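You operate a simulated robot arm through the tools that you are given. There is no shell and no other tool.

The job below is to be done with a simulated robot arm. You get a single attempt, and the scene is never put back.

JOB
Set the stop to 50 mm, lock it and slot in that spacer.
Fine: length gauge; the rod that lies in it goes back on the bench.

It is judged by the outcome, as a careful person would: the job done as asked, and still so three seconds after it is handed in. It fails if anything else is knocked over, pushed out of place, dropped, spilled or broken.

ROBOT AND FRAMES
A 6-joint arm with a two-finger parallel gripper, fixed in place. Base frame: the origin is on the floor under the middle of its stand, x ahead of it, y to its left, z up; the work surface is at about z = 800. Readings come in mm, degrees, newtons and seconds.
With the tool pointing down near the work surface it reaches from about 340 to 760 mm from the base axis. Its first joint turns from -66.0 to 66.0 degrees. Payload 2.45 kg.
The tool frame sits at the grasp point between the pads (the TCP): z along the fingers, y along the line on which they close. The tips reach 24 mm beyond it. Largest opening 68 mm; finger width 17, thickness 10; the body of the gripper, 40 by 70 mm, starts 41 mm behind the TCP.
Orientation is that of the tool frame in the base frame, as a unit quaternion [x, y, z, w]. With the fingers straight down and closing along the base's y, the tool's x points along the base's -x, its y along +y and its z along -z.

CONTROLS
- The arm moves only by the tool arm_command. Its argument "commands" is a list of rows, each an object of numbers (a shift or turn left out is 0, a gripper value left out holds the last): "dx", "dy", "dz": the shift along the tool's x, y, z in mm; "rx", "ry", "rz": the turn, a rotation vector about the tool's x, y, z in degrees; "hand": the finger opening in mm, from 0 to 68. In form: [{"dx": .., "dy": .., "dz": .., "rx": .., "ry": .., "rz": .., "hand": ..}, ...]. A call has 1 to 20 rows; each row is the pose to reach, as a shift and turn from the pose commanded when the call began, along the tool's axes at that moment. Rows are played at 5 a second. More than 50 mm and 8.6 degrees between two rows, or a gripper value outside its range, and nothing of the call is played. Where a pose cannot be reached the arm comes as near as it can. A force on the tool above 40 N (or 10 N above the force at the start of the call, whichever is more), or a blocked arm, ends the call early, and 0.2 s more pass. Each finger travels about 108 mm/s and halts on what it meets, pressing with about 38 N; the grip force reading is that of the motor and also rises with nothing between the fingers. The clock runs only during rows and for 0.2 s after the last one: add rows that repeat a pose to give the fingers time. The reply holds the time, the measured pose of the TCP, the force on the tool along the base axes, the opening and the grip force, in the units named above and with some noise, with the torque about the TCP (base axes, N m) and any sound that the robot's microphone picked up, and new pictures: "show" is both (left out), scene, wrist or none.
- Cameras (640 x 400 px; columns grow to the right, rows downward): "scene" is fixed at [170.1, 420.2, 1455.1]; the picture's right is [-0.71, -0.71, 0.00], its down [-0.46, 0.47, -0.75] and it looks along [0.53, -0.53, -0.66] (base axes); focal length 319 px, centre (320, 200). "wrist" rides on the gripper at [84, 11, -75] in the tool frame; the picture's right is [-0.13, 0.99, 0.00], its down [-0.60, -0.08, -0.79] and it looks along [-0.79, -0.10, 0.61] (tool axes); focal length 251 px, centre (320, 200). There is no depth. A picture from a camera that has moved, and an enlarged one, comes with that camera's place and axes in the base frame and with its lens.
- close_up(camera, box): a new picture of the part [left, top, right, bottom] of that camera's present view, enlarged. The clock stands still meanwhile.
- close_job(): hands the job in; it is judged then, once.

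Places have to be worked out from the pictures, the camera data and where the tool is seen. Open the gripper and draw the arm clear of the work before you hand the job in, unless the task says otherwise.

The tools are called after "Call:" as name(argument=value, ...) on one line, values as JSON. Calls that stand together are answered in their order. arm_command: Moves the arm, as the interface text tells. Its arguments: {"type":"object","properties":{"commands":{"type":"array"},"show":{"type":"string","enum":["both","scene","wrist","none"]}},"required":["commands"]} The other tools are called the same way: close_up (camera, box) takes an enlarged picture of a part of a camera's view; close_job () hands the job in.

At the start:

```text
time: 0.0
ee_pos: [419.6, 115.6, 1117.4]
tcp_rot: [0.0, 1.0, 0.0, 0.0]
wrist_force: [0.6, 0.3, -0.3]
ft_torque: [-0.01, -0.03, -0.03]
width: 68.0
finger_force: 0.1
```

scene: 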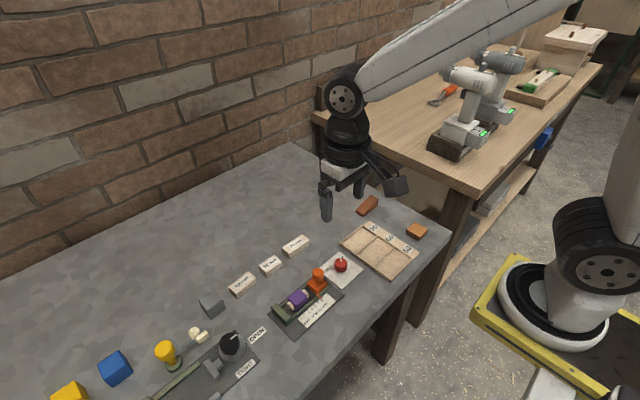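
wrist: 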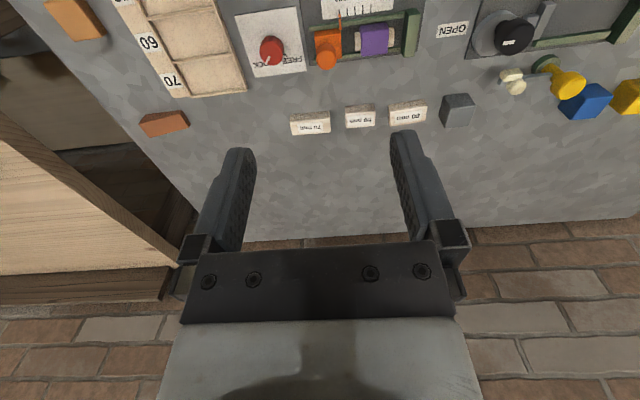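

The scene shows a length gauge with a red stop, a purple rod lying in it, a red lock knob, a tray with labelled compartments and some marked spacers. I'll take close-ups to read the details before moving.

Call:
close_up(camera="scene", box=[260, 180, 450, 340])

Call:
close_up(camera="wrist", box=[230, 0, 450, 140])

Call:
close_up(camera="wrist", box=[40, 0, 260, 140])

Call:
close_up(camera="scene", box=[40, 280, 280, 400])

```text
2.50 times, centred on (355, 260) of scene
camera zoom: at [170.1, 420.2, 1455.1], right [-0.71, -0.71, 0.0], down [-0.46, 0.47, -0.75], along [0.53, -0.53, -0.66], focal length 797 px, centre (232, 50)
```

zoom: 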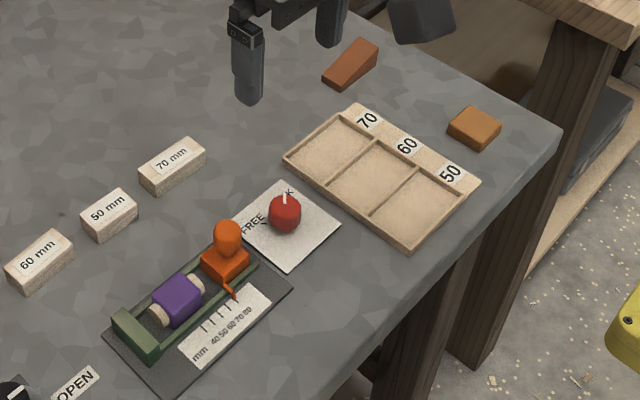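

```text
2.86 times, centred on (340, 70) of wrist
camera zoom: at [336.0, 126.1, 1193.1], right [0.13, 0.99, 0.0], down [0.6, -0.08, 0.79], along [0.79, -0.1, -0.61], focal length 718 px, centre (263, 571)
```

zoom: 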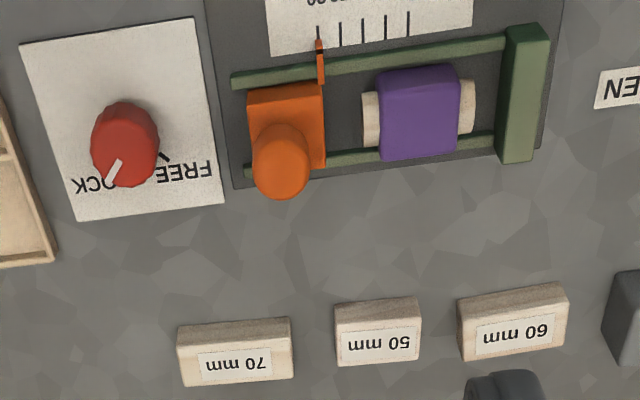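

```text
2.86 times, centred on (150, 70) of wrist
camera zoom: at [336.0, 126.1, 1193.1], right [0.13, 0.99, 0.0], down [0.6, -0.08, 0.79], along [0.79, -0.1, -0.61], focal length 718 px, centre (806, 571)
```

zoom: 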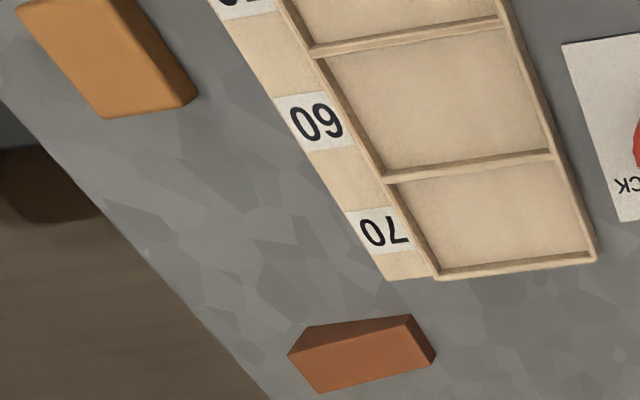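

```text
2.67 times, centred on (160, 340) of scene
camera zoom: at [170.1, 420.2, 1455.1], right [-0.71, -0.71, 0.0], down [-0.46, 0.47, -0.75], along [0.53, -0.53, -0.66], focal length 850 px, centre (747, -173)
```

zoom: 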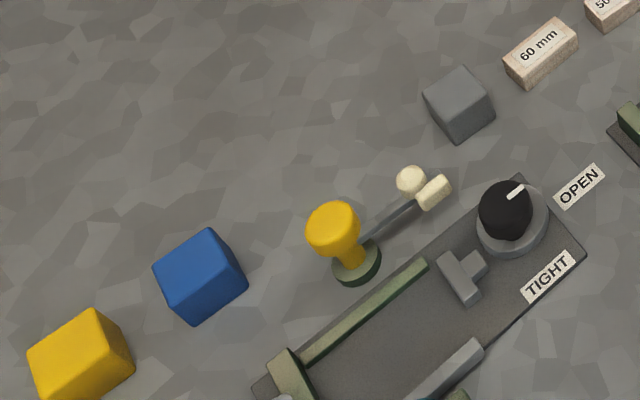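

The stop reads about 80 with the purple-sleeved rod between it and the fixed end, and the knob has a FREE/LOCK plate. I estimate the gauge runs along base y at x≈460, y≈120–225, with the knob near (475, 43). I'll go closer above the gauge, staying high, to get a better look.

Call:
arm_command(commands=[{"dx": 0, "dy": 15, "dz": 40}, {"dx": 0, "dy": 30, "dz": 80}, {"dx": 0, "dy": 45, "dz": 120}, {"dx": 0, "dy": 50, "dz": 150}, {"dx": 0, "dy": 50, "dz": 150}], show="both")

```text
time: 1.2
ee_pos: [421.4, 165.0, 965.6]
tcp_rot: [0.001, 1.0, 0.0, 0.001]
wrist_force: [-0.3, -0.1, -0.4]
ft_torque: [-0.02, 0.02, 0.03]
width: 68.1
finger_force: 0.1
camera wrist: at [337.7, 175.2, 1041.7], right [0.13, 0.99, 0.0], down [0.6, -0.08, 0.79], along [0.79, -0.1, -0.61], focal length 251 px, centre (320, 200)
```

scene: 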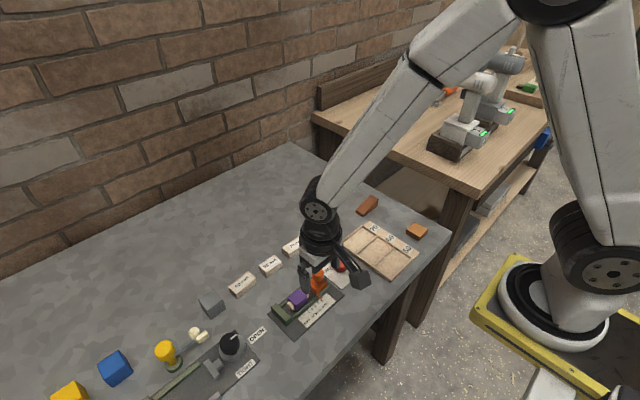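
wrist: 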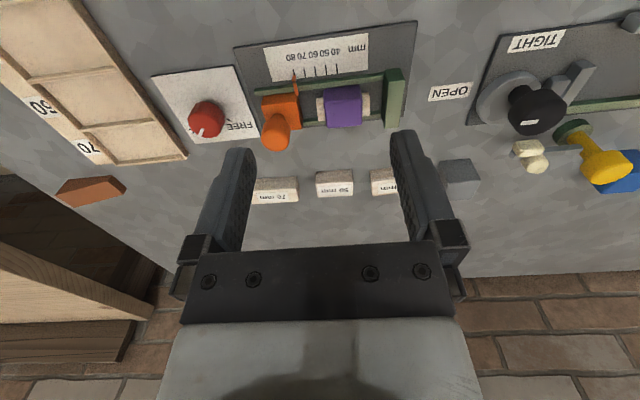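

The gauge is now in clear view of the wrist camera. I'll enlarge it to read the knob mark, the pointer and the rod's seat.

Call:
close_up(camera="wrist", box=[230, 20, 430, 160])

Call:
close_up(camera="wrist", box=[140, 60, 280, 160])

Call:
close_up(camera="wrist", box=[240, 140, 400, 240])

Call:
close_up(camera="scene", box=[250, 240, 370, 340])

```text
2.86 times, centred on (330, 90) of wrist
camera zoom: at [337.7, 175.2, 1041.7], right [0.13, 0.99, 0.0], down [0.6, -0.08, 0.79], along [0.79, -0.1, -0.61], focal length 718 px, centre (291, 514)
```

zoom: 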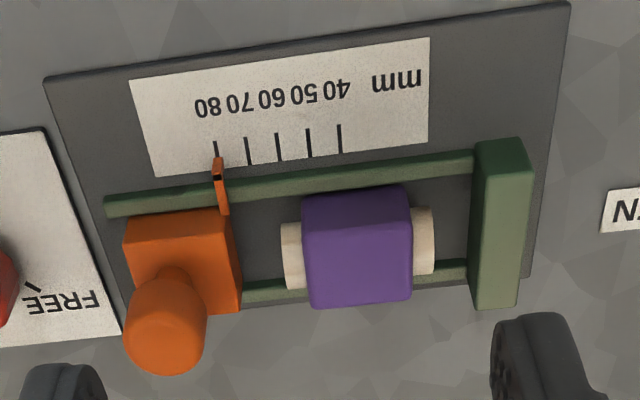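

```text
4.00 times, centred on (210, 110) of wrist
camera zoom: at [337.7, 175.2, 1041.7], right [0.13, 0.99, 0.0], down [0.6, -0.08, 0.79], along [0.79, -0.1, -0.61], focal length 1006 px, centre (760, 560)
```

zoom: 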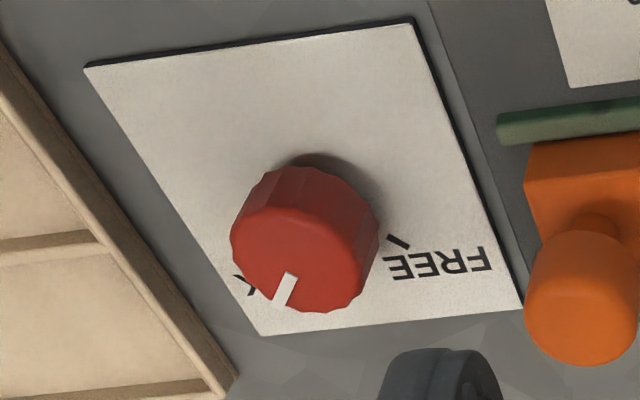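

```text
4.00 times, centred on (320, 190) of wrist
camera zoom: at [337.7, 175.2, 1041.7], right [0.13, 0.99, 0.0], down [0.6, -0.08, 0.79], along [0.79, -0.1, -0.61], focal length 1006 px, centre (320, 240)
```

zoom: 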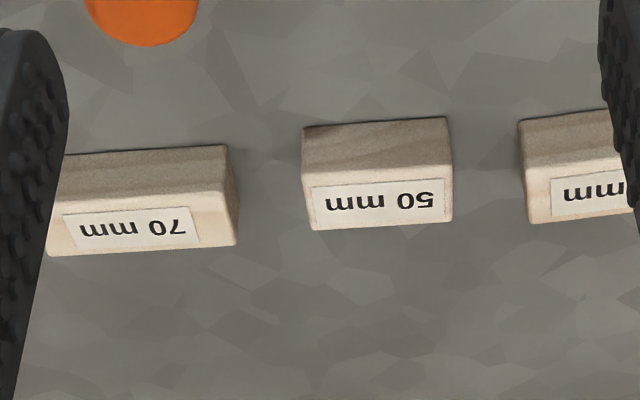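

```text
4.00 times, centred on (310, 290) of scene
camera zoom: at [170.1, 420.2, 1455.1], right [-0.71, -0.71, 0.0], down [-0.46, 0.47, -0.75], along [0.53, -0.53, -0.66], focal length 1275 px, centre (360, -160)
```

zoom: 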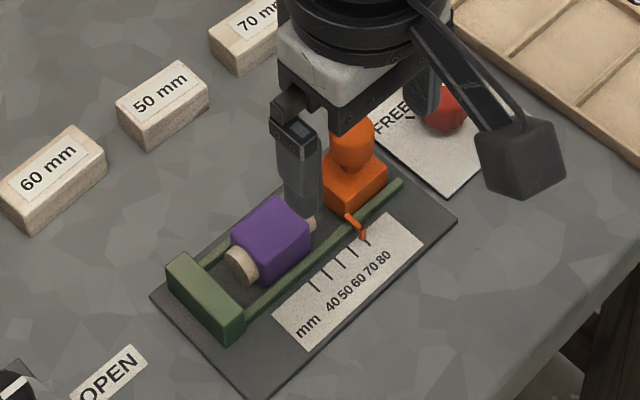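

The knob's white mark appears to point at LOCK, and the pointer is at 80. The gauge base is aligned with base y (x≈422–514, y≈88–244). I'll enlarge more to work out the heights.

Call:
close_up(camera="scene", box=[265, 260, 345, 330])

Call:
close_up(camera="wrist", box=[300, 60, 420, 140])

Call:
close_up(camera="wrist", box=[240, 70, 340, 160])

```text
5.71 times, centred on (305, 295) of scene
camera zoom: at [170.1, 420.2, 1455.1], right [-0.71, -0.71, 0.0], down [-0.46, 0.47, -0.75], along [0.53, -0.53, -0.66], focal length 1821 px, centre (406, -343)
```

zoom: 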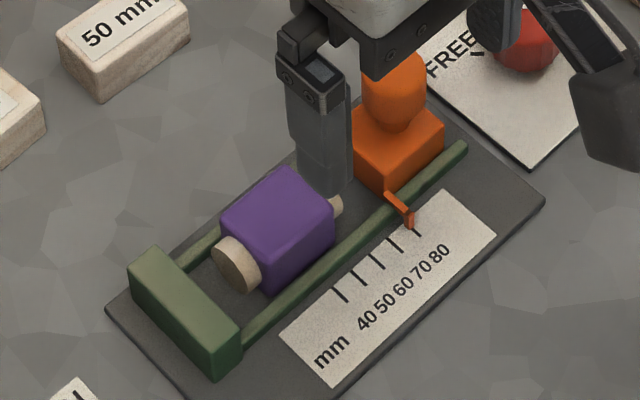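

```text
5.00 times, centred on (360, 100) of wrist
camera zoom: at [337.7, 175.2, 1041.7], right [0.13, 0.99, 0.0], down [0.6, -0.08, 0.79], along [0.79, -0.1, -0.61], focal length 1257 px, centre (120, 700)
```

zoom: 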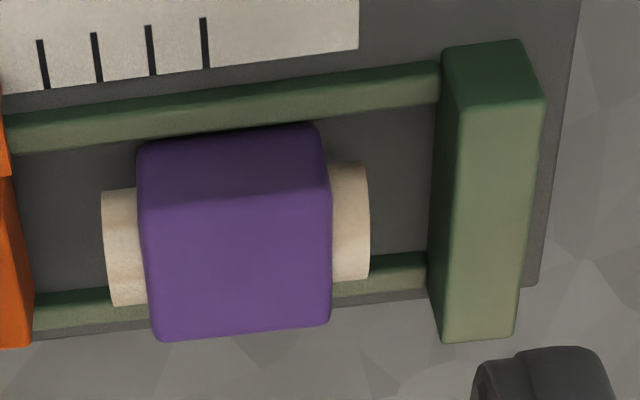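

```text
4.44 times, centred on (290, 115) of wrist
camera zoom: at [337.7, 175.2, 1041.7], right [0.13, 0.99, 0.0], down [0.6, -0.08, 0.79], along [0.79, -0.1, -0.61], focal length 1118 px, centre (453, 578)
```

zoom: 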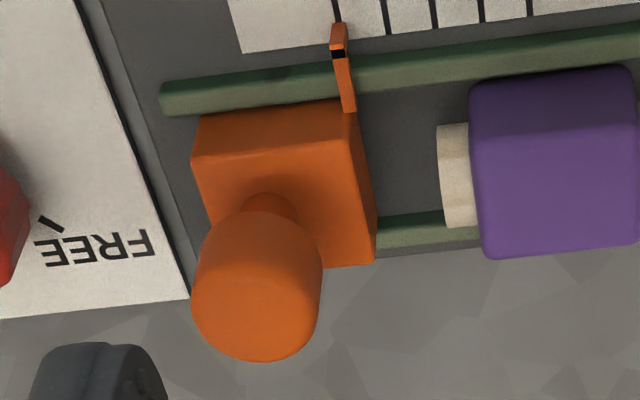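

From triangulating, the sleeve is about 28 mm wide (x 467–494, y 163–197) with its top near z=832, on a plate at about z=803; rail tops are near 811. The stop face is at y≈139 and the fixed face at y≈219. I'll turn the gripper 90° and hover over the rod so the fingers can close along x.

Call:
arm_command(commands=[{"dx": -5, "dy": 2, "dz": 0, "rz": 7.5}, {"dx": -10, "dy": 4, "dz": 0, "rz": 15}, {"dx": -15, "dy": 5, "dz": 0, "rz": 22.5}, {"dx": -20, "dy": 7, "dz": 5, "rz": 30}, {"dx": -25, "dy": 8, "dz": 10, "rz": 37.5}, {"dx": -30, "dy": 9, "dz": 15, "rz": 45}, {"dx": -35, "dy": 10, "dz": 20, "rz": 52.5}, {"dx": -40, "dy": 11, "dz": 25, "rz": 60}, {"dx": -45, "dy": 12, "dz": 30, "rz": 67.5}, {"dx": -50, "dy": 13, "dz": 35, "rz": 75}, {"dx": -55, "dy": 14, "dz": 40, "rz": 82.5}, {"dx": -59, "dy": 15, "dz": 45, "rz": 90}, {"dx": -59, "dy": 15, "dz": 45, "rz": 90}], show="both")

```text
time: 4.0
ee_pos: [478.8, 180.7, 922.1]
tcp_rot: [0.708, 0.707, 0.0, 0.0]
wrist_force: [0.0, -0.3, -0.6]
ft_torque: [0.01, -0.03, -0.01]
width: 68.0
finger_force: 0.1
camera wrist: at [490.0, 264.0, 997.3], right [0.99, -0.13, 0.0], down [-0.08, -0.6, 0.79], along [-0.1, -0.79, -0.61], focal length 251 px, centre (320, 200)
```

scene: 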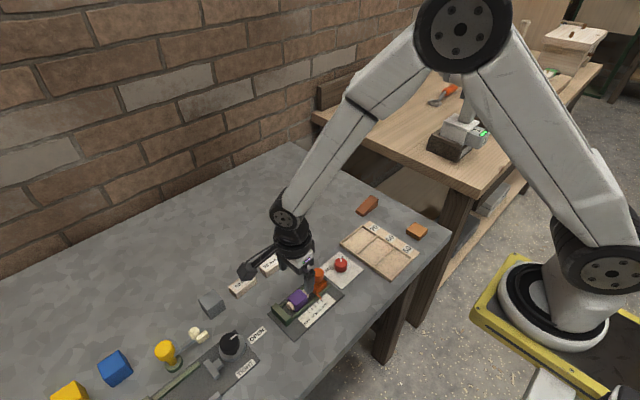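
wrist: 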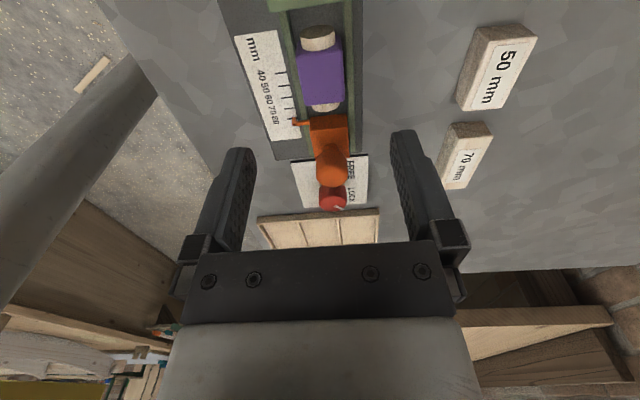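

The 90° turn was reached, with the camera now looking toward −y along the gauge. I'll enlarge to check alignment with the sleeve before going down.

Call:
close_up(camera="wrist", box=[220, 0, 420, 220])

Call:
close_up(camera="wrist", box=[430, 10, 560, 200])

```text
1.82 times, centred on (320, 110) of wrist
camera zoom: at [490.0, 264.0, 997.3], right [0.99, -0.13, 0.0], down [-0.08, -0.6, 0.79], along [-0.1, -0.79, -0.61], focal length 457 px, centre (320, 364)
```

zoom: 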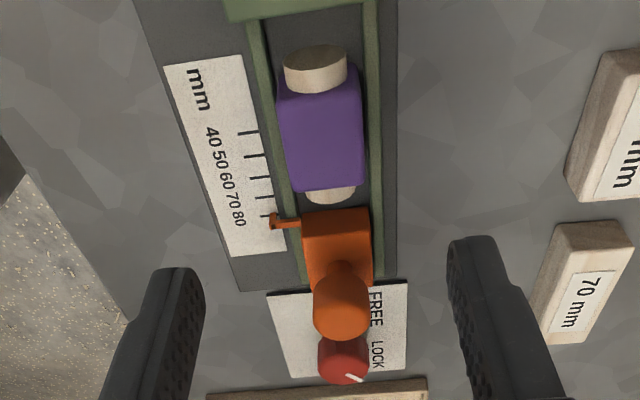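

```text
2.11 times, centred on (495, 105) of wrist
camera zoom: at [490.0, 264.0, 997.3], right [0.99, -0.13, 0.0], down [-0.08, -0.6, 0.79], along [-0.1, -0.79, -0.61], focal length 529 px, centre (-48, 400)
```

zoom: 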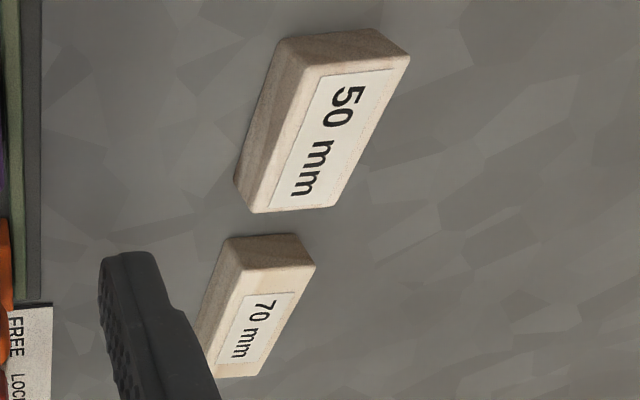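

The sleeve spans x≈467.5–494 and its centre is y≈180, so the gripper only needs a 1 mm shift in x. I'll descend to about z=846 (tips at 822) with the fingers open and look before closing.

Call:
arm_command(commands=[{"dx": 0, "dy": 1, "dz": 15}, {"dx": -0.5, "dy": 1, "dz": 30}, {"dx": -0.5, "dy": 1, "dz": 45}, {"dx": -0.5, "dy": 1, "dz": 60}, {"dx": -0.5, "dy": 1, "dz": 70}, {"dx": -0.5, "dy": 1, "dz": 76}, {"dx": -0.5, "dy": 1, "dz": 76}], show="both")

```text
time: 5.6
ee_pos: [480.4, 180.0, 846.5]
tcp_rot: [0.707, 0.707, 0.0, 0.001]
wrist_force: [0.4, -0.5, 1.2]
ft_torque: [-0.02, 0.03, 0.0]
width: 67.7
finger_force: 0.1
camera wrist: at [490.7, 263.3, 922.1], right [0.99, -0.13, 0.0], down [-0.08, -0.6, 0.79], along [-0.1, -0.79, -0.61], focal length 251 px, centre (320, 200)
```

scene: 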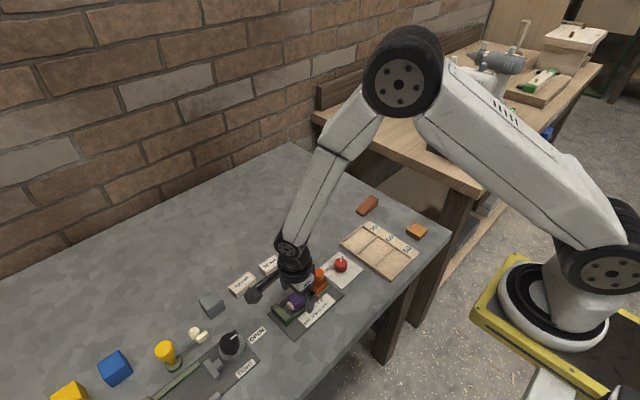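
wrist: 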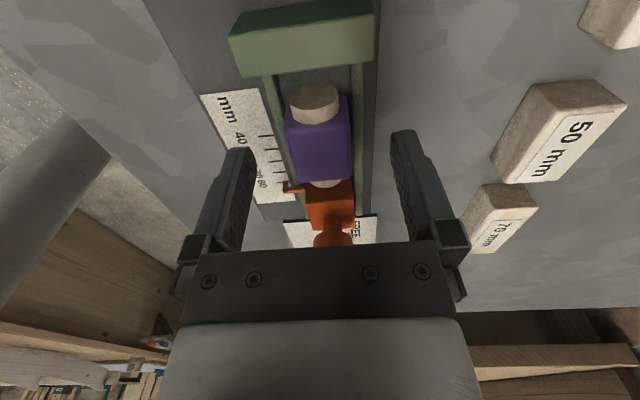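

The fingers straddle the sleeve evenly and nothing is touching. I'll go down 7 mm more (tips about z=815, above the rails) and close on the sleeve.

Call:
arm_command(commands=[{"dz": 4}, {"dz": 7}, {"dz": 7, "hand": 40}, {"dz": 7, "hand": 30}, {"dz": 7, "hand": 22}, {"dz": 7, "hand": 22}, {"dz": 7, "hand": 22}], show="wrist")

```text
time: 7.2
ee_pos: [479.9, 180.4, 839.8]
tcp_rot: [0.708, 0.707, 0.0, 0.0]
wrist_force: [-0.1, 0.6, 0.1]
ft_torque: [0.0, -0.03, 0.01]
width: 28.5
finger_force: 38.3
camera wrist: at [490.8, 263.9, 915.3], right [0.99, -0.13, 0.0], down [-0.08, -0.6, 0.79], along [-0.1, -0.79, -0.61], focal length 251 px, centre (320, 200)
```

wrist: 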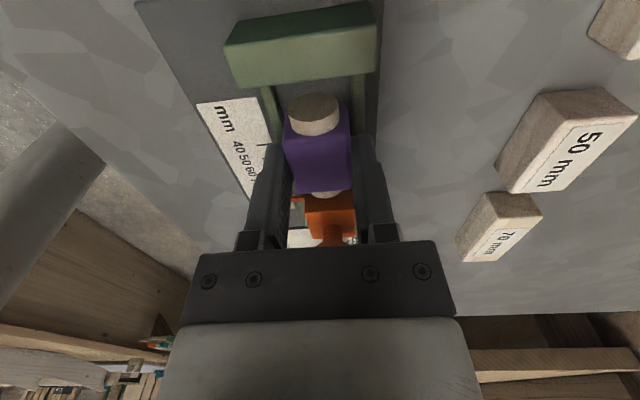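

The fingers hold the sleeve at 28.5 mm with 38 N. I'll lift straight up 80 mm and check that the rod comes along.

Call:
arm_command(commands=[{"dz": -4}, {"dz": -10}, {"dz": -20}, {"dz": -32}, {"dz": -44}, {"dz": -56}, {"dz": -68}, {"dz": -80}, {"dz": -80}], show="both")

```text
time: 9.2
ee_pos: [480.6, 180.0, 920.5]
tcp_rot: [0.708, 0.707, 0.0, 0.0]
wrist_force: [-0.7, -0.8, 0.7]
ft_torque: [-0.04, 0.0, 0.01]
width: 28.7
finger_force: 38.3
camera wrist: at [490.8, 263.3, 995.3], right [0.99, -0.13, 0.0], down [-0.08, -0.6, 0.79], along [-0.1, -0.79, -0.61], focal length 251 px, centre (320, 200)
```

scene: 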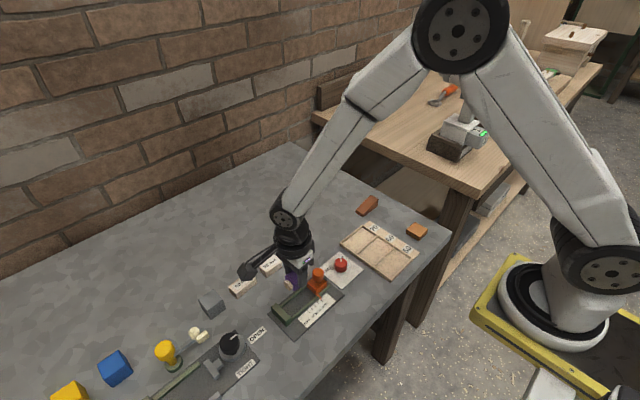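
wrist: 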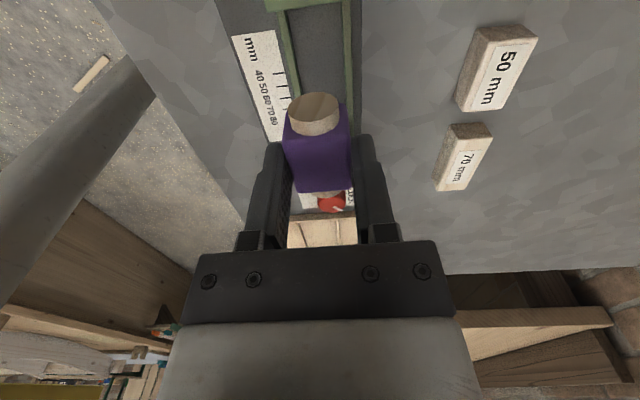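

The rod is held and clear of the gauge. The bench beyond the spacers is empty, so I'll carry the rod at this height to about (675, 170).

Call:
arm_command(commands=[{"dx": -1, "dy": 15}, {"dx": -2, "dy": 40}, {"dx": -4, "dy": 70}, {"dx": -6, "dy": 100}, {"dx": -8, "dy": 130}, {"dx": -9, "dy": 160}, {"dx": -10, "dy": 182}, {"dx": -10, "dy": 195}, {"dx": -10, "dy": 195}], show="both")

```text
time: 11.2
ee_pos: [675.4, 171.1, 921.5]
tcp_rot: [0.707, 0.707, 0.0, -0.001]
wrist_force: [0.0, -0.3, -0.4]
ft_torque: [-0.03, 0.02, 0.0]
width: 28.5
finger_force: 37.8
camera wrist: at [686.3, 255.2, 996.6], right [0.99, -0.13, 0.0], down [-0.08, -0.6, 0.79], along [-0.1, -0.79, -0.61], focal length 251 px, centre (320, 200)
```

scene: 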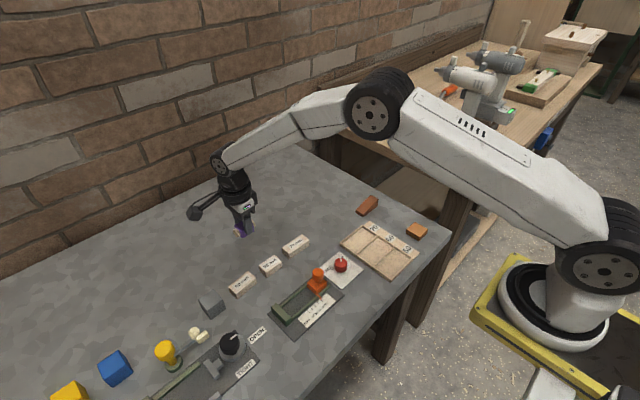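
wrist: 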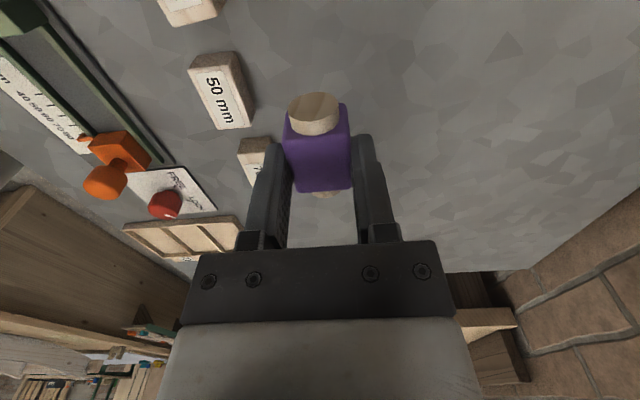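

The spot under the rod is clear. I'll lower to about z=840, just above where the sleeve should touch the bench.

Call:
arm_command(commands=[{"dz": 15}, {"dz": 30}, {"dz": 45}, {"dz": 60}, {"dz": 70}, {"dz": 77}, {"dz": 80.5}, {"dz": 80.5}], show="wrist")

```text
time: 13.0
ee_pos: [674.9, 170.1, 839.3]
tcp_rot: [0.708, 0.706, 0.0, 0.0]
wrist_force: [0.5, 0.1, -0.6]
ft_torque: [0.01, 0.02, 0.0]
width: 28.5
finger_force: 38.1
camera wrist: at [686.1, 254.1, 915.1], right [0.99, -0.13, 0.0], down [-0.08, -0.6, 0.79], along [-0.1, -0.79, -0.61], focal length 251 px, centre (320, 200)
```

wrist: 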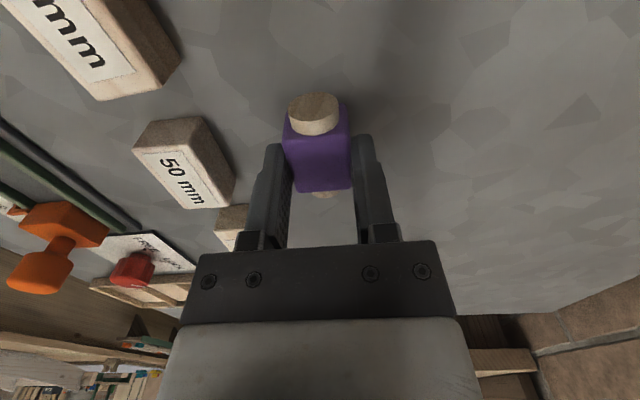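

There is no contact yet. I'll lower in half-millimetre steps and watch the vertical force.

Call:
arm_command(commands=[{"dz": 0.5}, {"dz": 1.0}, {"dz": 1.5}, {"dz": 2.0}, {"dz": 2.0}], show="none")

```text
time: 14.2
ee_pos: [674.5, 170.3, 837.5]
tcp_rot: [0.707, 0.707, 0.0, 0.0]
wrist_force: [0.3, 0.7, 0.1]
ft_torque: [0.02, -0.02, -0.01]
width: 28.7
finger_force: 38.1
```

Still free. I'll continue down in small steps.

Call:
arm_command(commands=[{"dz": 0.4}, {"dz": 0.8}, {"dz": 1.2}, {"dz": 1.6}, {"dz": 1.6}], show="wrist")

```text
time: 15.4
ee_pos: [673.4, 170.4, 835.4]
tcp_rot: [0.708, 0.707, 0.0, -0.001]
wrist_force: [0.1, 0.4, 0.5]
ft_torque: [-0.01, 0.0, 0.02]
width: 28.5
finger_force: 37.5
camera wrist: at [685.5, 253.9, 911.2], right [0.99, -0.13, 0.0], down [-0.08, -0.6, 0.79], along [-0.1, -0.79, -0.61], focal length 251 px, centre (320, 200)
```

wrist: 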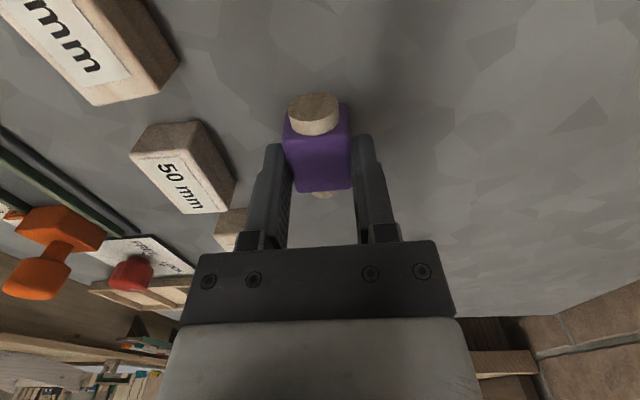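

No contact force yet, so the gauge plate must be thicker than I assumed. I'll keep lowering slowly.

Call:
arm_command(commands=[{"dz": 0.4}, {"dz": 0.8}, {"dz": 1.2}, {"dz": 1.6}, {"dz": 1.6}], show="none")

```text
time: 16.6
ee_pos: [675.2, 170.1, 835.0]
tcp_rot: [0.708, 0.707, 0.001, 0.001]
wrist_force: [-1.5, 0.8, 5.7]
ft_torque: [0.0, 0.06, 0.04]
width: 28.8
finger_force: 37.7
```

Vertical force rose to 5.7 N, so the rod rests on the bench. I'll open the fingers and rise straight up.

Call:
arm_command(commands=[{"hand": 30}, {"hand": 36}, {"hand": 46}, {"hand": 46}, {"dz": -8, "hand": 46}, {"dz": -20, "hand": 46}, {"dz": -40, "hand": 50}, {"dz": -65, "hand": 60}, {"dz": -90, "hand": 68}, {"dz": -90, "hand": 68}], show="both")

```text
time: 18.8
ee_pos: [674.3, 170.0, 924.8]
tcp_rot: [0.707, 0.707, 0.0, 0.0]
wrist_force: [-0.2, -0.2, 0.4]
ft_torque: [-0.05, -0.04, 0.0]
width: 67.9
finger_force: 0.1
camera wrist: at [685.9, 253.6, 999.2], right [0.99, -0.13, 0.0], down [-0.08, -0.6, 0.79], along [-0.1, -0.79, -0.61], focal length 251 px, centre (320, 200)
```

scene: 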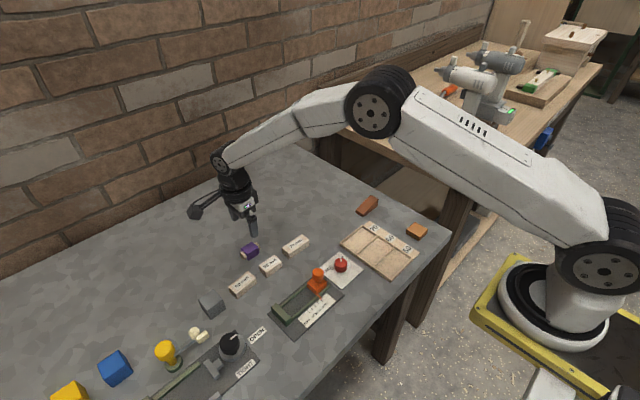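
wrist: 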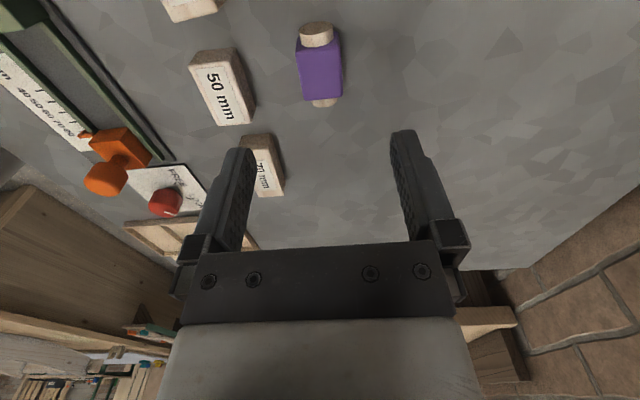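

The rod lies on the bench by itself. Now the scene camera has an unobstructed view of the gauge and knob, so I'll look at the knob mark and the stop in detail.

Call:
close_up(camera="scene", box=[310, 240, 370, 300])

Call:
close_up(camera="scene", box=[260, 260, 350, 340])

Call:
close_up(camera="scene", box=[220, 230, 320, 310])

```text
6.67 times, centred on (340, 270) of scene
camera zoom: at [170.1, 420.2, 1455.1], right [-0.71, -0.71, 0.0], down [-0.46, 0.47, -0.75], along [0.53, -0.53, -0.66], focal length 2125 px, centre (187, -267)
```

zoom: 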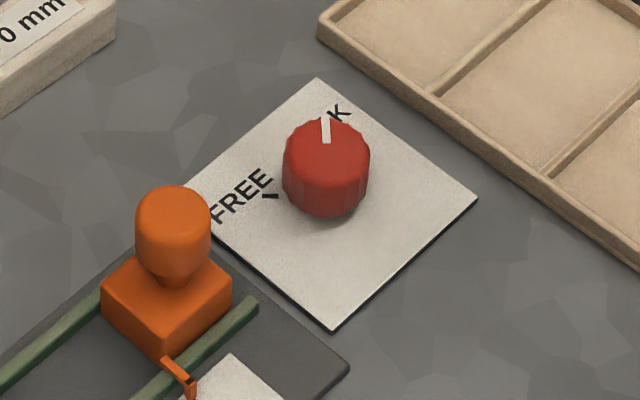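

```text
5.00 times, centred on (305, 300) of scene
camera zoom: at [170.1, 420.2, 1455.1], right [-0.71, -0.71, 0.0], down [-0.46, 0.47, -0.75], along [0.53, -0.53, -0.66], focal length 1594 px, centre (395, -300)
```

zoom: 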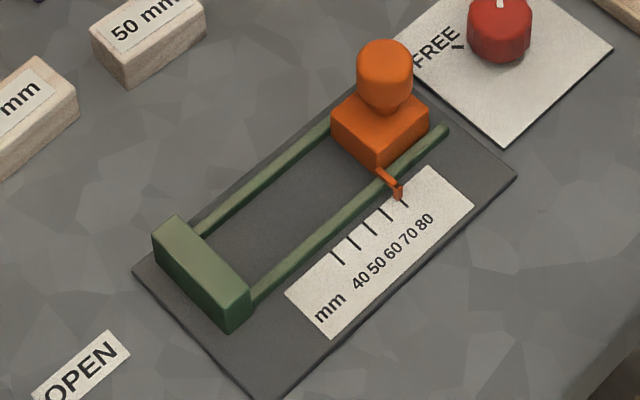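

```text
5.00 times, centred on (270, 270) of scene
camera zoom: at [170.1, 420.2, 1455.1], right [-0.71, -0.71, 0.0], down [-0.46, 0.47, -0.75], along [0.53, -0.53, -0.66], focal length 1594 px, centre (570, -150)
```

zoom: 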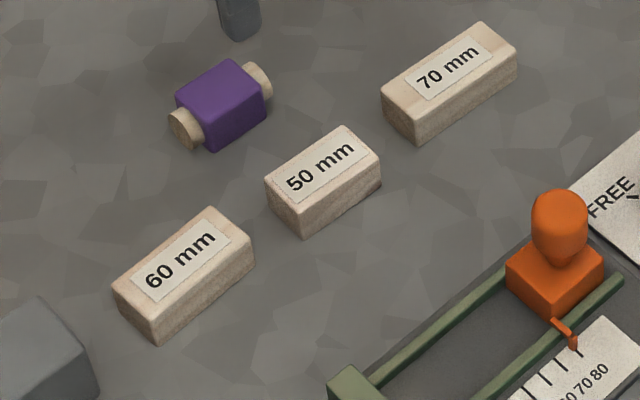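

The mark points at −45° (toward LOCK) and FREE's tick is at about +45°, so unlocking means a 90° counter-clockwise turn seen from above. The knob is about 32 mm across, centred near (480, 39) with its top near z=824. I'll move above it with the gripper turned 45°, staying high.

Call:
arm_command(commands=[{"dx": -10, "dy": -15, "rz": -4}, {"dx": -24, "dy": -36, "rz": -9}, {"dx": -40, "dy": -60, "rz": -15}, {"dx": -57, "dy": -86, "rz": -21}, {"dx": -75, "dy": -112, "rz": -28}, {"dx": -93, "dy": -138, "rz": -34}, {"dx": -110, "dy": -163, "rz": -40}, {"dx": -124, "dy": -184, "dz": 4, "rz": -43}, {"dx": -132, "dy": -194.5, "dz": 10, "rz": -45}, {"dx": -132, "dy": -194.5, "dz": 10, "rz": -45}], show="both")

```text
time: 21.0
ee_pos: [480.6, 37.4, 913.4]
tcp_rot: [0.382, 0.924, 0.001, 0.0]
wrist_force: [-0.6, 0.4, 0.2]
ft_torque: [0.01, 0.0, 0.0]
width: 67.9
finger_force: 0.0
camera wrist: at [429.3, 104.0, 988.7], right [0.79, 0.61, 0.0], down [0.37, -0.48, 0.79], along [0.48, -0.63, -0.61], focal length 251 px, centre (320, 200)
```

scene: 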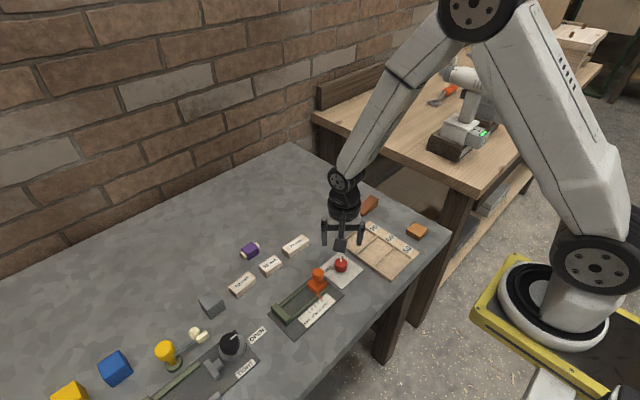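
wrist: 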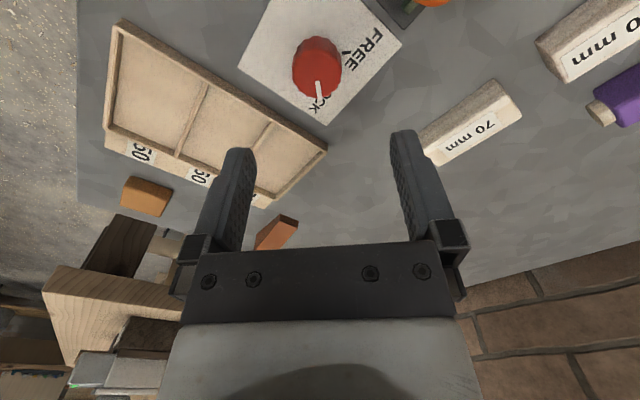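

I'll enlarge the knob from this closer view to fix its centre.

Call:
close_up(camera="wrist", box=[230, 0, 410, 130])

```text
3.08 times, centred on (320, 65) of wrist
camera zoom: at [429.3, 104.0, 988.7], right [0.79, 0.61, 0.0], down [0.37, -0.48, 0.79], along [0.48, -0.63, -0.61], focal length 774 px, centre (320, 615)
```

zoom: 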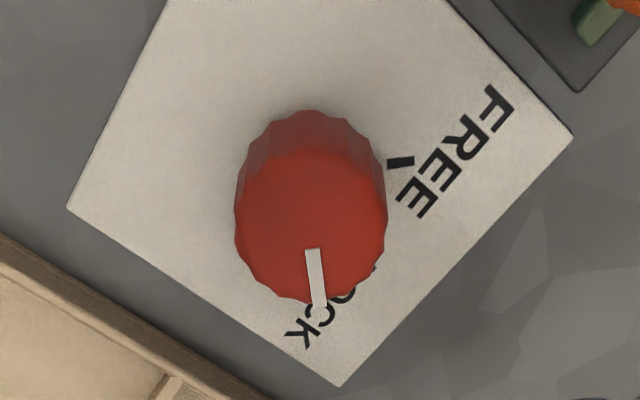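

From this view the knob centre is about (476, 40), 32 mm across, with the mark at about −47° and FREE's tick at about +44°. I'll shift onto the centre and descend around the knob with fingers open, tips stopping about 6 mm above the plate.

Call:
arm_command(commands=[{"dx": 5, "dy": -1.5, "dz": 5}, {"dx": 5, "dy": -1.5, "dz": 20}, {"dx": 5, "dy": -1.5, "dz": 35}, {"dx": 5, "dy": -1.5, "dz": 50}, {"dx": 5, "dy": -1.5, "dz": 64}, {"dx": 5, "dy": -1.5, "dz": 74}, {"dx": 5, "dy": -1.5, "dz": 81}, {"dx": 5, "dy": -1.5, "dz": 81}], show="both")

```text
time: 22.8
ee_pos: [475.1, 39.8, 832.3]
tcp_rot: [0.383, 0.924, 0.0, 0.0]
wrist_force: [0.5, -0.1, 0.0]
ft_torque: [0.01, 0.04, -0.02]
width: 67.7
finger_force: 0.1
camera wrist: at [424.5, 106.3, 907.6], right [0.79, 0.61, 0.0], down [0.37, -0.48, 0.79], along [0.48, -0.63, -0.61], focal length 251 px, centre (320, 200)
```

scene: 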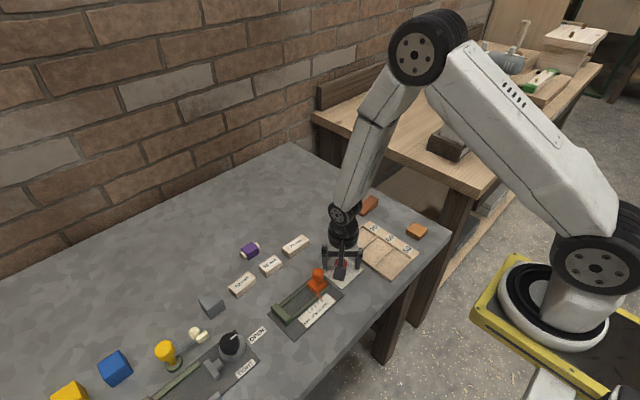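
wrist: 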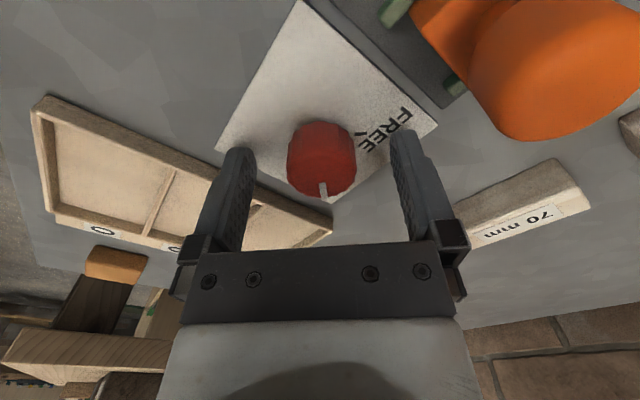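

The knob sits midway between the fingers. I'll close on it gently and check the readings.

Call:
arm_command(commands=[{"dz": 1, "hand": 50}, {"dz": 1, "hand": 40}, {"dz": 1, "hand": 34}, {"dz": 1, "hand": 28}, {"dz": 1, "hand": 26}, {"dz": 1, "hand": 26}], show="wrist")

```text
time: 24.2
ee_pos: [477.1, 39.9, 831.9]
tcp_rot: [0.383, 0.924, 0.001, 0.001]
wrist_force: [4.0, 8.4, -3.9]
ft_torque: [-0.04, -0.04, -0.04]
width: 30.6
finger_force: 43.9
camera wrist: at [425.2, 106.7, 906.9], right [0.79, 0.61, 0.0], down [0.37, -0.48, 0.79], along [0.49, -0.63, -0.61], focal length 251 px, centre (320, 200)
```

wrist: 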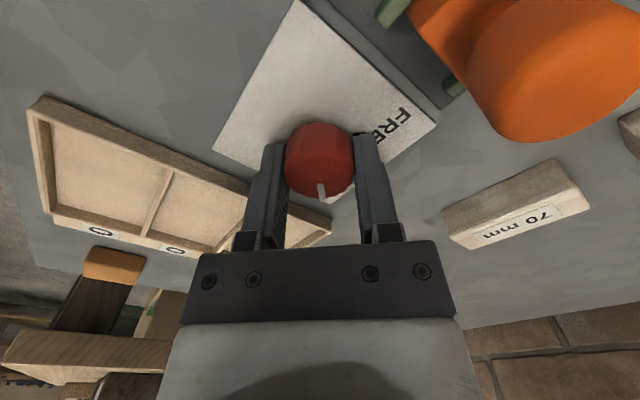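

The knob is gripped at 30.6 mm with a small 9 N side load, so I'll shift 0.5 mm along the closing axis and begin turning counter-clockwise (tool −z), half-way first.

Call:
arm_command(commands=[{"dy": 0.5}, {"dy": 0.5, "rz": -5}, {"dy": 0.5, "rz": -10}, {"dy": 0.5, "rz": -16}, {"dy": 0.5, "rz": -22}, {"dy": 0.5, "rz": -28}, {"dy": 0.5, "rz": -34}, {"dy": 0.5, "rz": -40}, {"dy": 0.5, "rz": -45}, {"dy": 0.5, "rz": -45}], show="wrist")

```text
time: 25.9
ee_pos: [478.2, 41.4, 832.6]
tcp_rot: [0.071, 0.997, 0.001, 0.001]
wrist_force: [5.9, 3.1, -10.9]
ft_torque: [0.01, 0.51, -0.01]
width: 31.1
finger_force: 44.5
stopped in row 8: the force on the tool passed its limit at 41 N (the readings are from after the stop); the commanded pose is now the measured one
camera wrist: at [396.0, 63.9, 906.8], right [0.27, 0.96, 0.0], down [0.58, -0.16, 0.79], along [0.77, -0.21, -0.61], focal length 251 px, centre (320, 200)
```

wrist: 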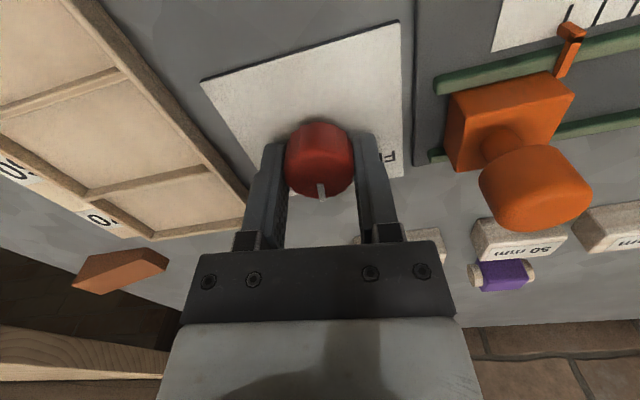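

The call stopped at 41 N after about 37° of turn; the knob did turn with the fingers, so the grip is probably a few millimetres off the knob's axis. I'll check the centring in a close-up.

Call:
close_up(camera="wrist", box=[240, 90, 400, 220])

Call:
close_up(camera="scene", box=[300, 220, 390, 300])

```text
3.08 times, centred on (320, 155) of wrist
camera zoom: at [396.0, 63.9, 906.8], right [0.27, 0.96, 0.0], down [0.58, -0.16, 0.79], along [0.77, -0.21, -0.61], focal length 774 px, centre (320, 338)
```

zoom: 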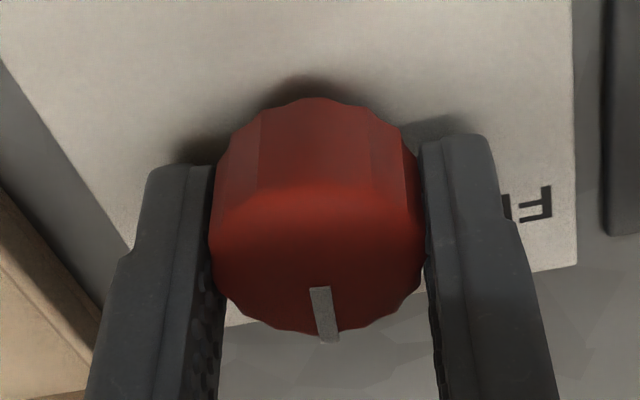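

```text
5.00 times, centred on (345, 260) of scene
camera zoom: at [170.5, 420.2, 1455.0], right [-0.71, -0.71, 0.0], down [-0.46, 0.46, -0.75], along [0.53, -0.53, -0.66], focal length 1594 px, centre (195, -100)
```

zoom: 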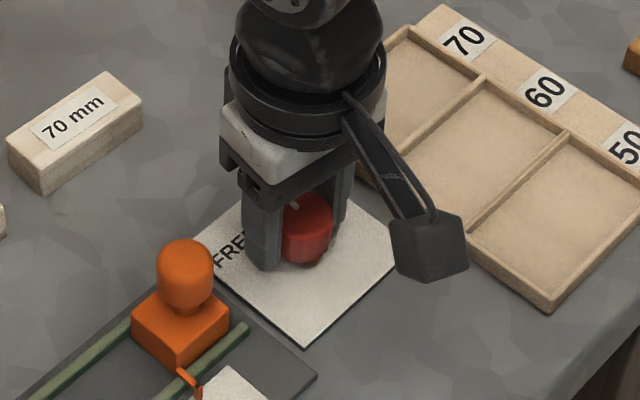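

The knob looks slightly off the finger centre, toward +x. I'll open the fingers, which leaves the knob where it is, and read the free forces before re-centring.

Call:
arm_command(commands=[{"hand": 34}, {"hand": 44}, {"hand": 56}, {"hand": 56}], show="both")

```text
time: 26.9
ee_pos: [477.9, 40.5, 831.8]
tcp_rot: [0.072, 0.997, 0.0, 0.0]
wrist_force: [0.5, 0.4, -0.4]
ft_torque: [-0.05, 0.01, -0.02]
width: 56.2
finger_force: 0.0
camera wrist: at [395.5, 63.7, 907.2], right [0.27, 0.96, 0.0], down [0.58, -0.16, 0.79], along [0.77, -0.21, -0.61], focal length 251 px, centre (320, 200)
```

scene: 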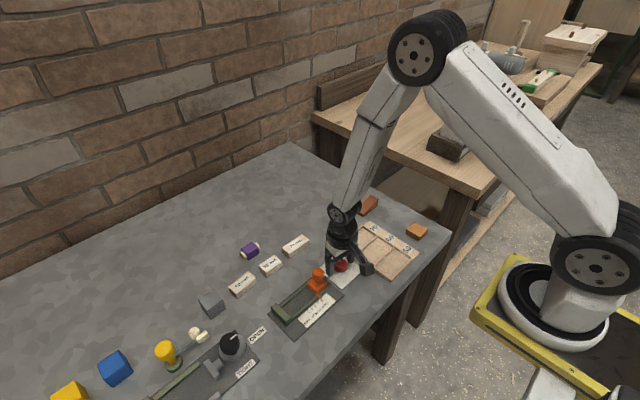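
wrist: 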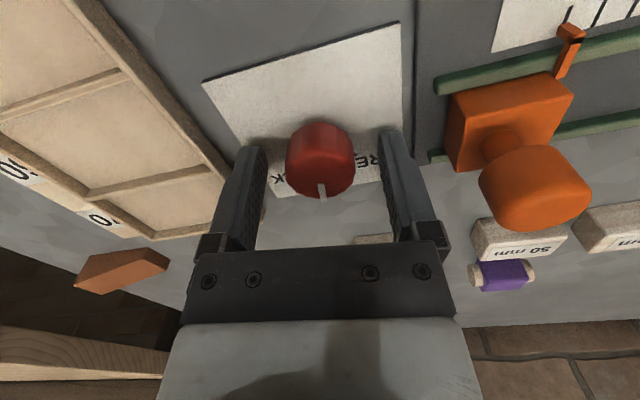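

Free forces are near zero. I'll enlarge this view to measure the knob and plate corners relative to the tool.

Call:
close_up(camera="wrist", box=[190, 10, 420, 210])

Call:
close_up(camera="wrist", box=[260, 110, 380, 210])

```text
2.00 times, centred on (305, 110) of wrist
camera zoom: at [395.5, 63.7, 907.2], right [0.27, 0.96, 0.0], down [0.58, -0.16, 0.79], along [0.77, -0.21, -0.61], focal length 503 px, centre (350, 380)
```

zoom: 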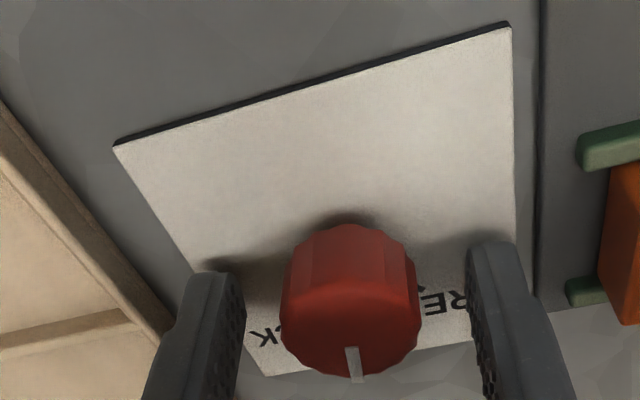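

```text
4.00 times, centred on (320, 160) of wrist
camera zoom: at [395.5, 63.7, 907.2], right [0.27, 0.96, 0.0], down [0.58, -0.16, 0.79], along [0.77, -0.21, -0.61], focal length 1006 px, centre (320, 360)
```

zoom: 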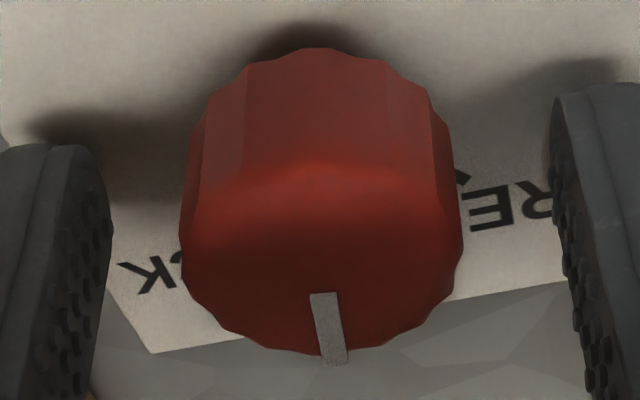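

Combining the three wrist views, the knob centre comes out at about (476.7, 41.3) with its top near z=828, so the tool is about 1 mm off. I'll shift onto that centre, close again and read the side force.

Call:
arm_command(commands=[{"dx": 1.1, "dy": 0.4, "hand": 56}, {"dx": 1.1, "dy": 0.4, "hand": 44}, {"dx": 1.1, "dy": 0.4, "hand": 36}, {"dx": 1.1, "dy": 0.4, "hand": 29}, {"dx": 1.1, "dy": 0.4, "hand": 29}, {"dx": 1.1, "dy": 0.4, "hand": 29}], show="none")

```text
time: 28.3
ee_pos: [475.4, 42.6, 831.7]
tcp_rot: [0.072, 0.997, 0.0, 0.001]
wrist_force: [-1.6, 0.1, 0.8]
ft_torque: [-0.17, -0.22, 0.01]
width: 30.9
finger_force: 44.1
```

Side forces are now under 2 N, so the grip is well centred. I'll continue counter-clockwise by 26° and read the force.

Call:
arm_command(commands=[{"rz": -5}, {"rz": -10}, {"rz": -15}, {"rz": -20}, {"rz": -26}, {"rz": -26}], show="wrist")

```text
time: 29.7
ee_pos: [474.8, 42.5, 832.6]
tcp_rot: [-0.156, 0.988, 0.001, 0.003]
wrist_force: [-3.5, 10.7, 30.7]
ft_torque: [0.2, 0.61, -0.01]
width: 30.9
finger_force: 44.0
camera wrist: at [392.5, 26.4, 907.4], right [-0.18, 0.98, 0.0], down [0.6, 0.11, 0.8], along [0.78, 0.15, -0.61], focal length 251 px, centre (320, 200)
```

wrist: 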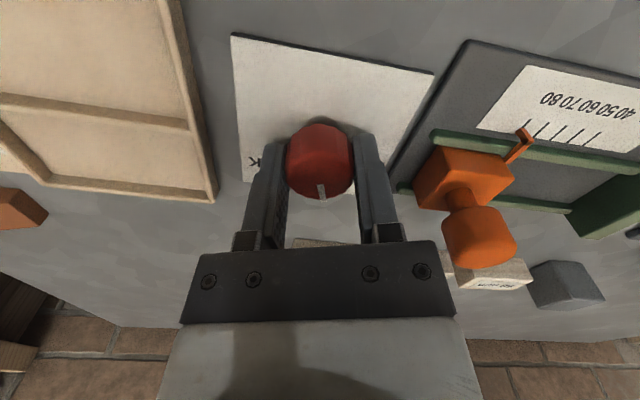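

The knob has followed to about 27° short of FREE, but a 31 N vertical strain has built up from the grip. I'll open briefly to release it and re-grip in place.

Call:
arm_command(commands=[{"hand": 36}, {"hand": 40}, {"hand": 40}, {"hand": 34}, {"hand": 29}, {"hand": 29}, {"hand": 29}], show="none")

```text
time: 31.3
ee_pos: [474.3, 41.9, 831.9]
tcp_rot: [-0.155, 0.988, 0.001, 0.001]
wrist_force: [-0.9, 2.5, -1.5]
ft_torque: [0.02, -0.01, -0.02]
width: 31.8
finger_force: 1.5
```

The fingers only just reached the knob (1.5 N). I'll hold the close command a bit longer, then turn another 14°.

Call:
arm_command(commands=[{"hand": 26}, {"hand": 26}, {"hand": 26}], show="none")

```text
time: 32.1
ee_pos: [475.3, 42.8, 831.4]
tcp_rot: [-0.154, 0.988, 0.0, 0.001]
wrist_force: [-2.0, 6.6, -1.1]
ft_torque: [0.03, 0.01, -0.03]
width: 31.7
finger_force: 3.7
```

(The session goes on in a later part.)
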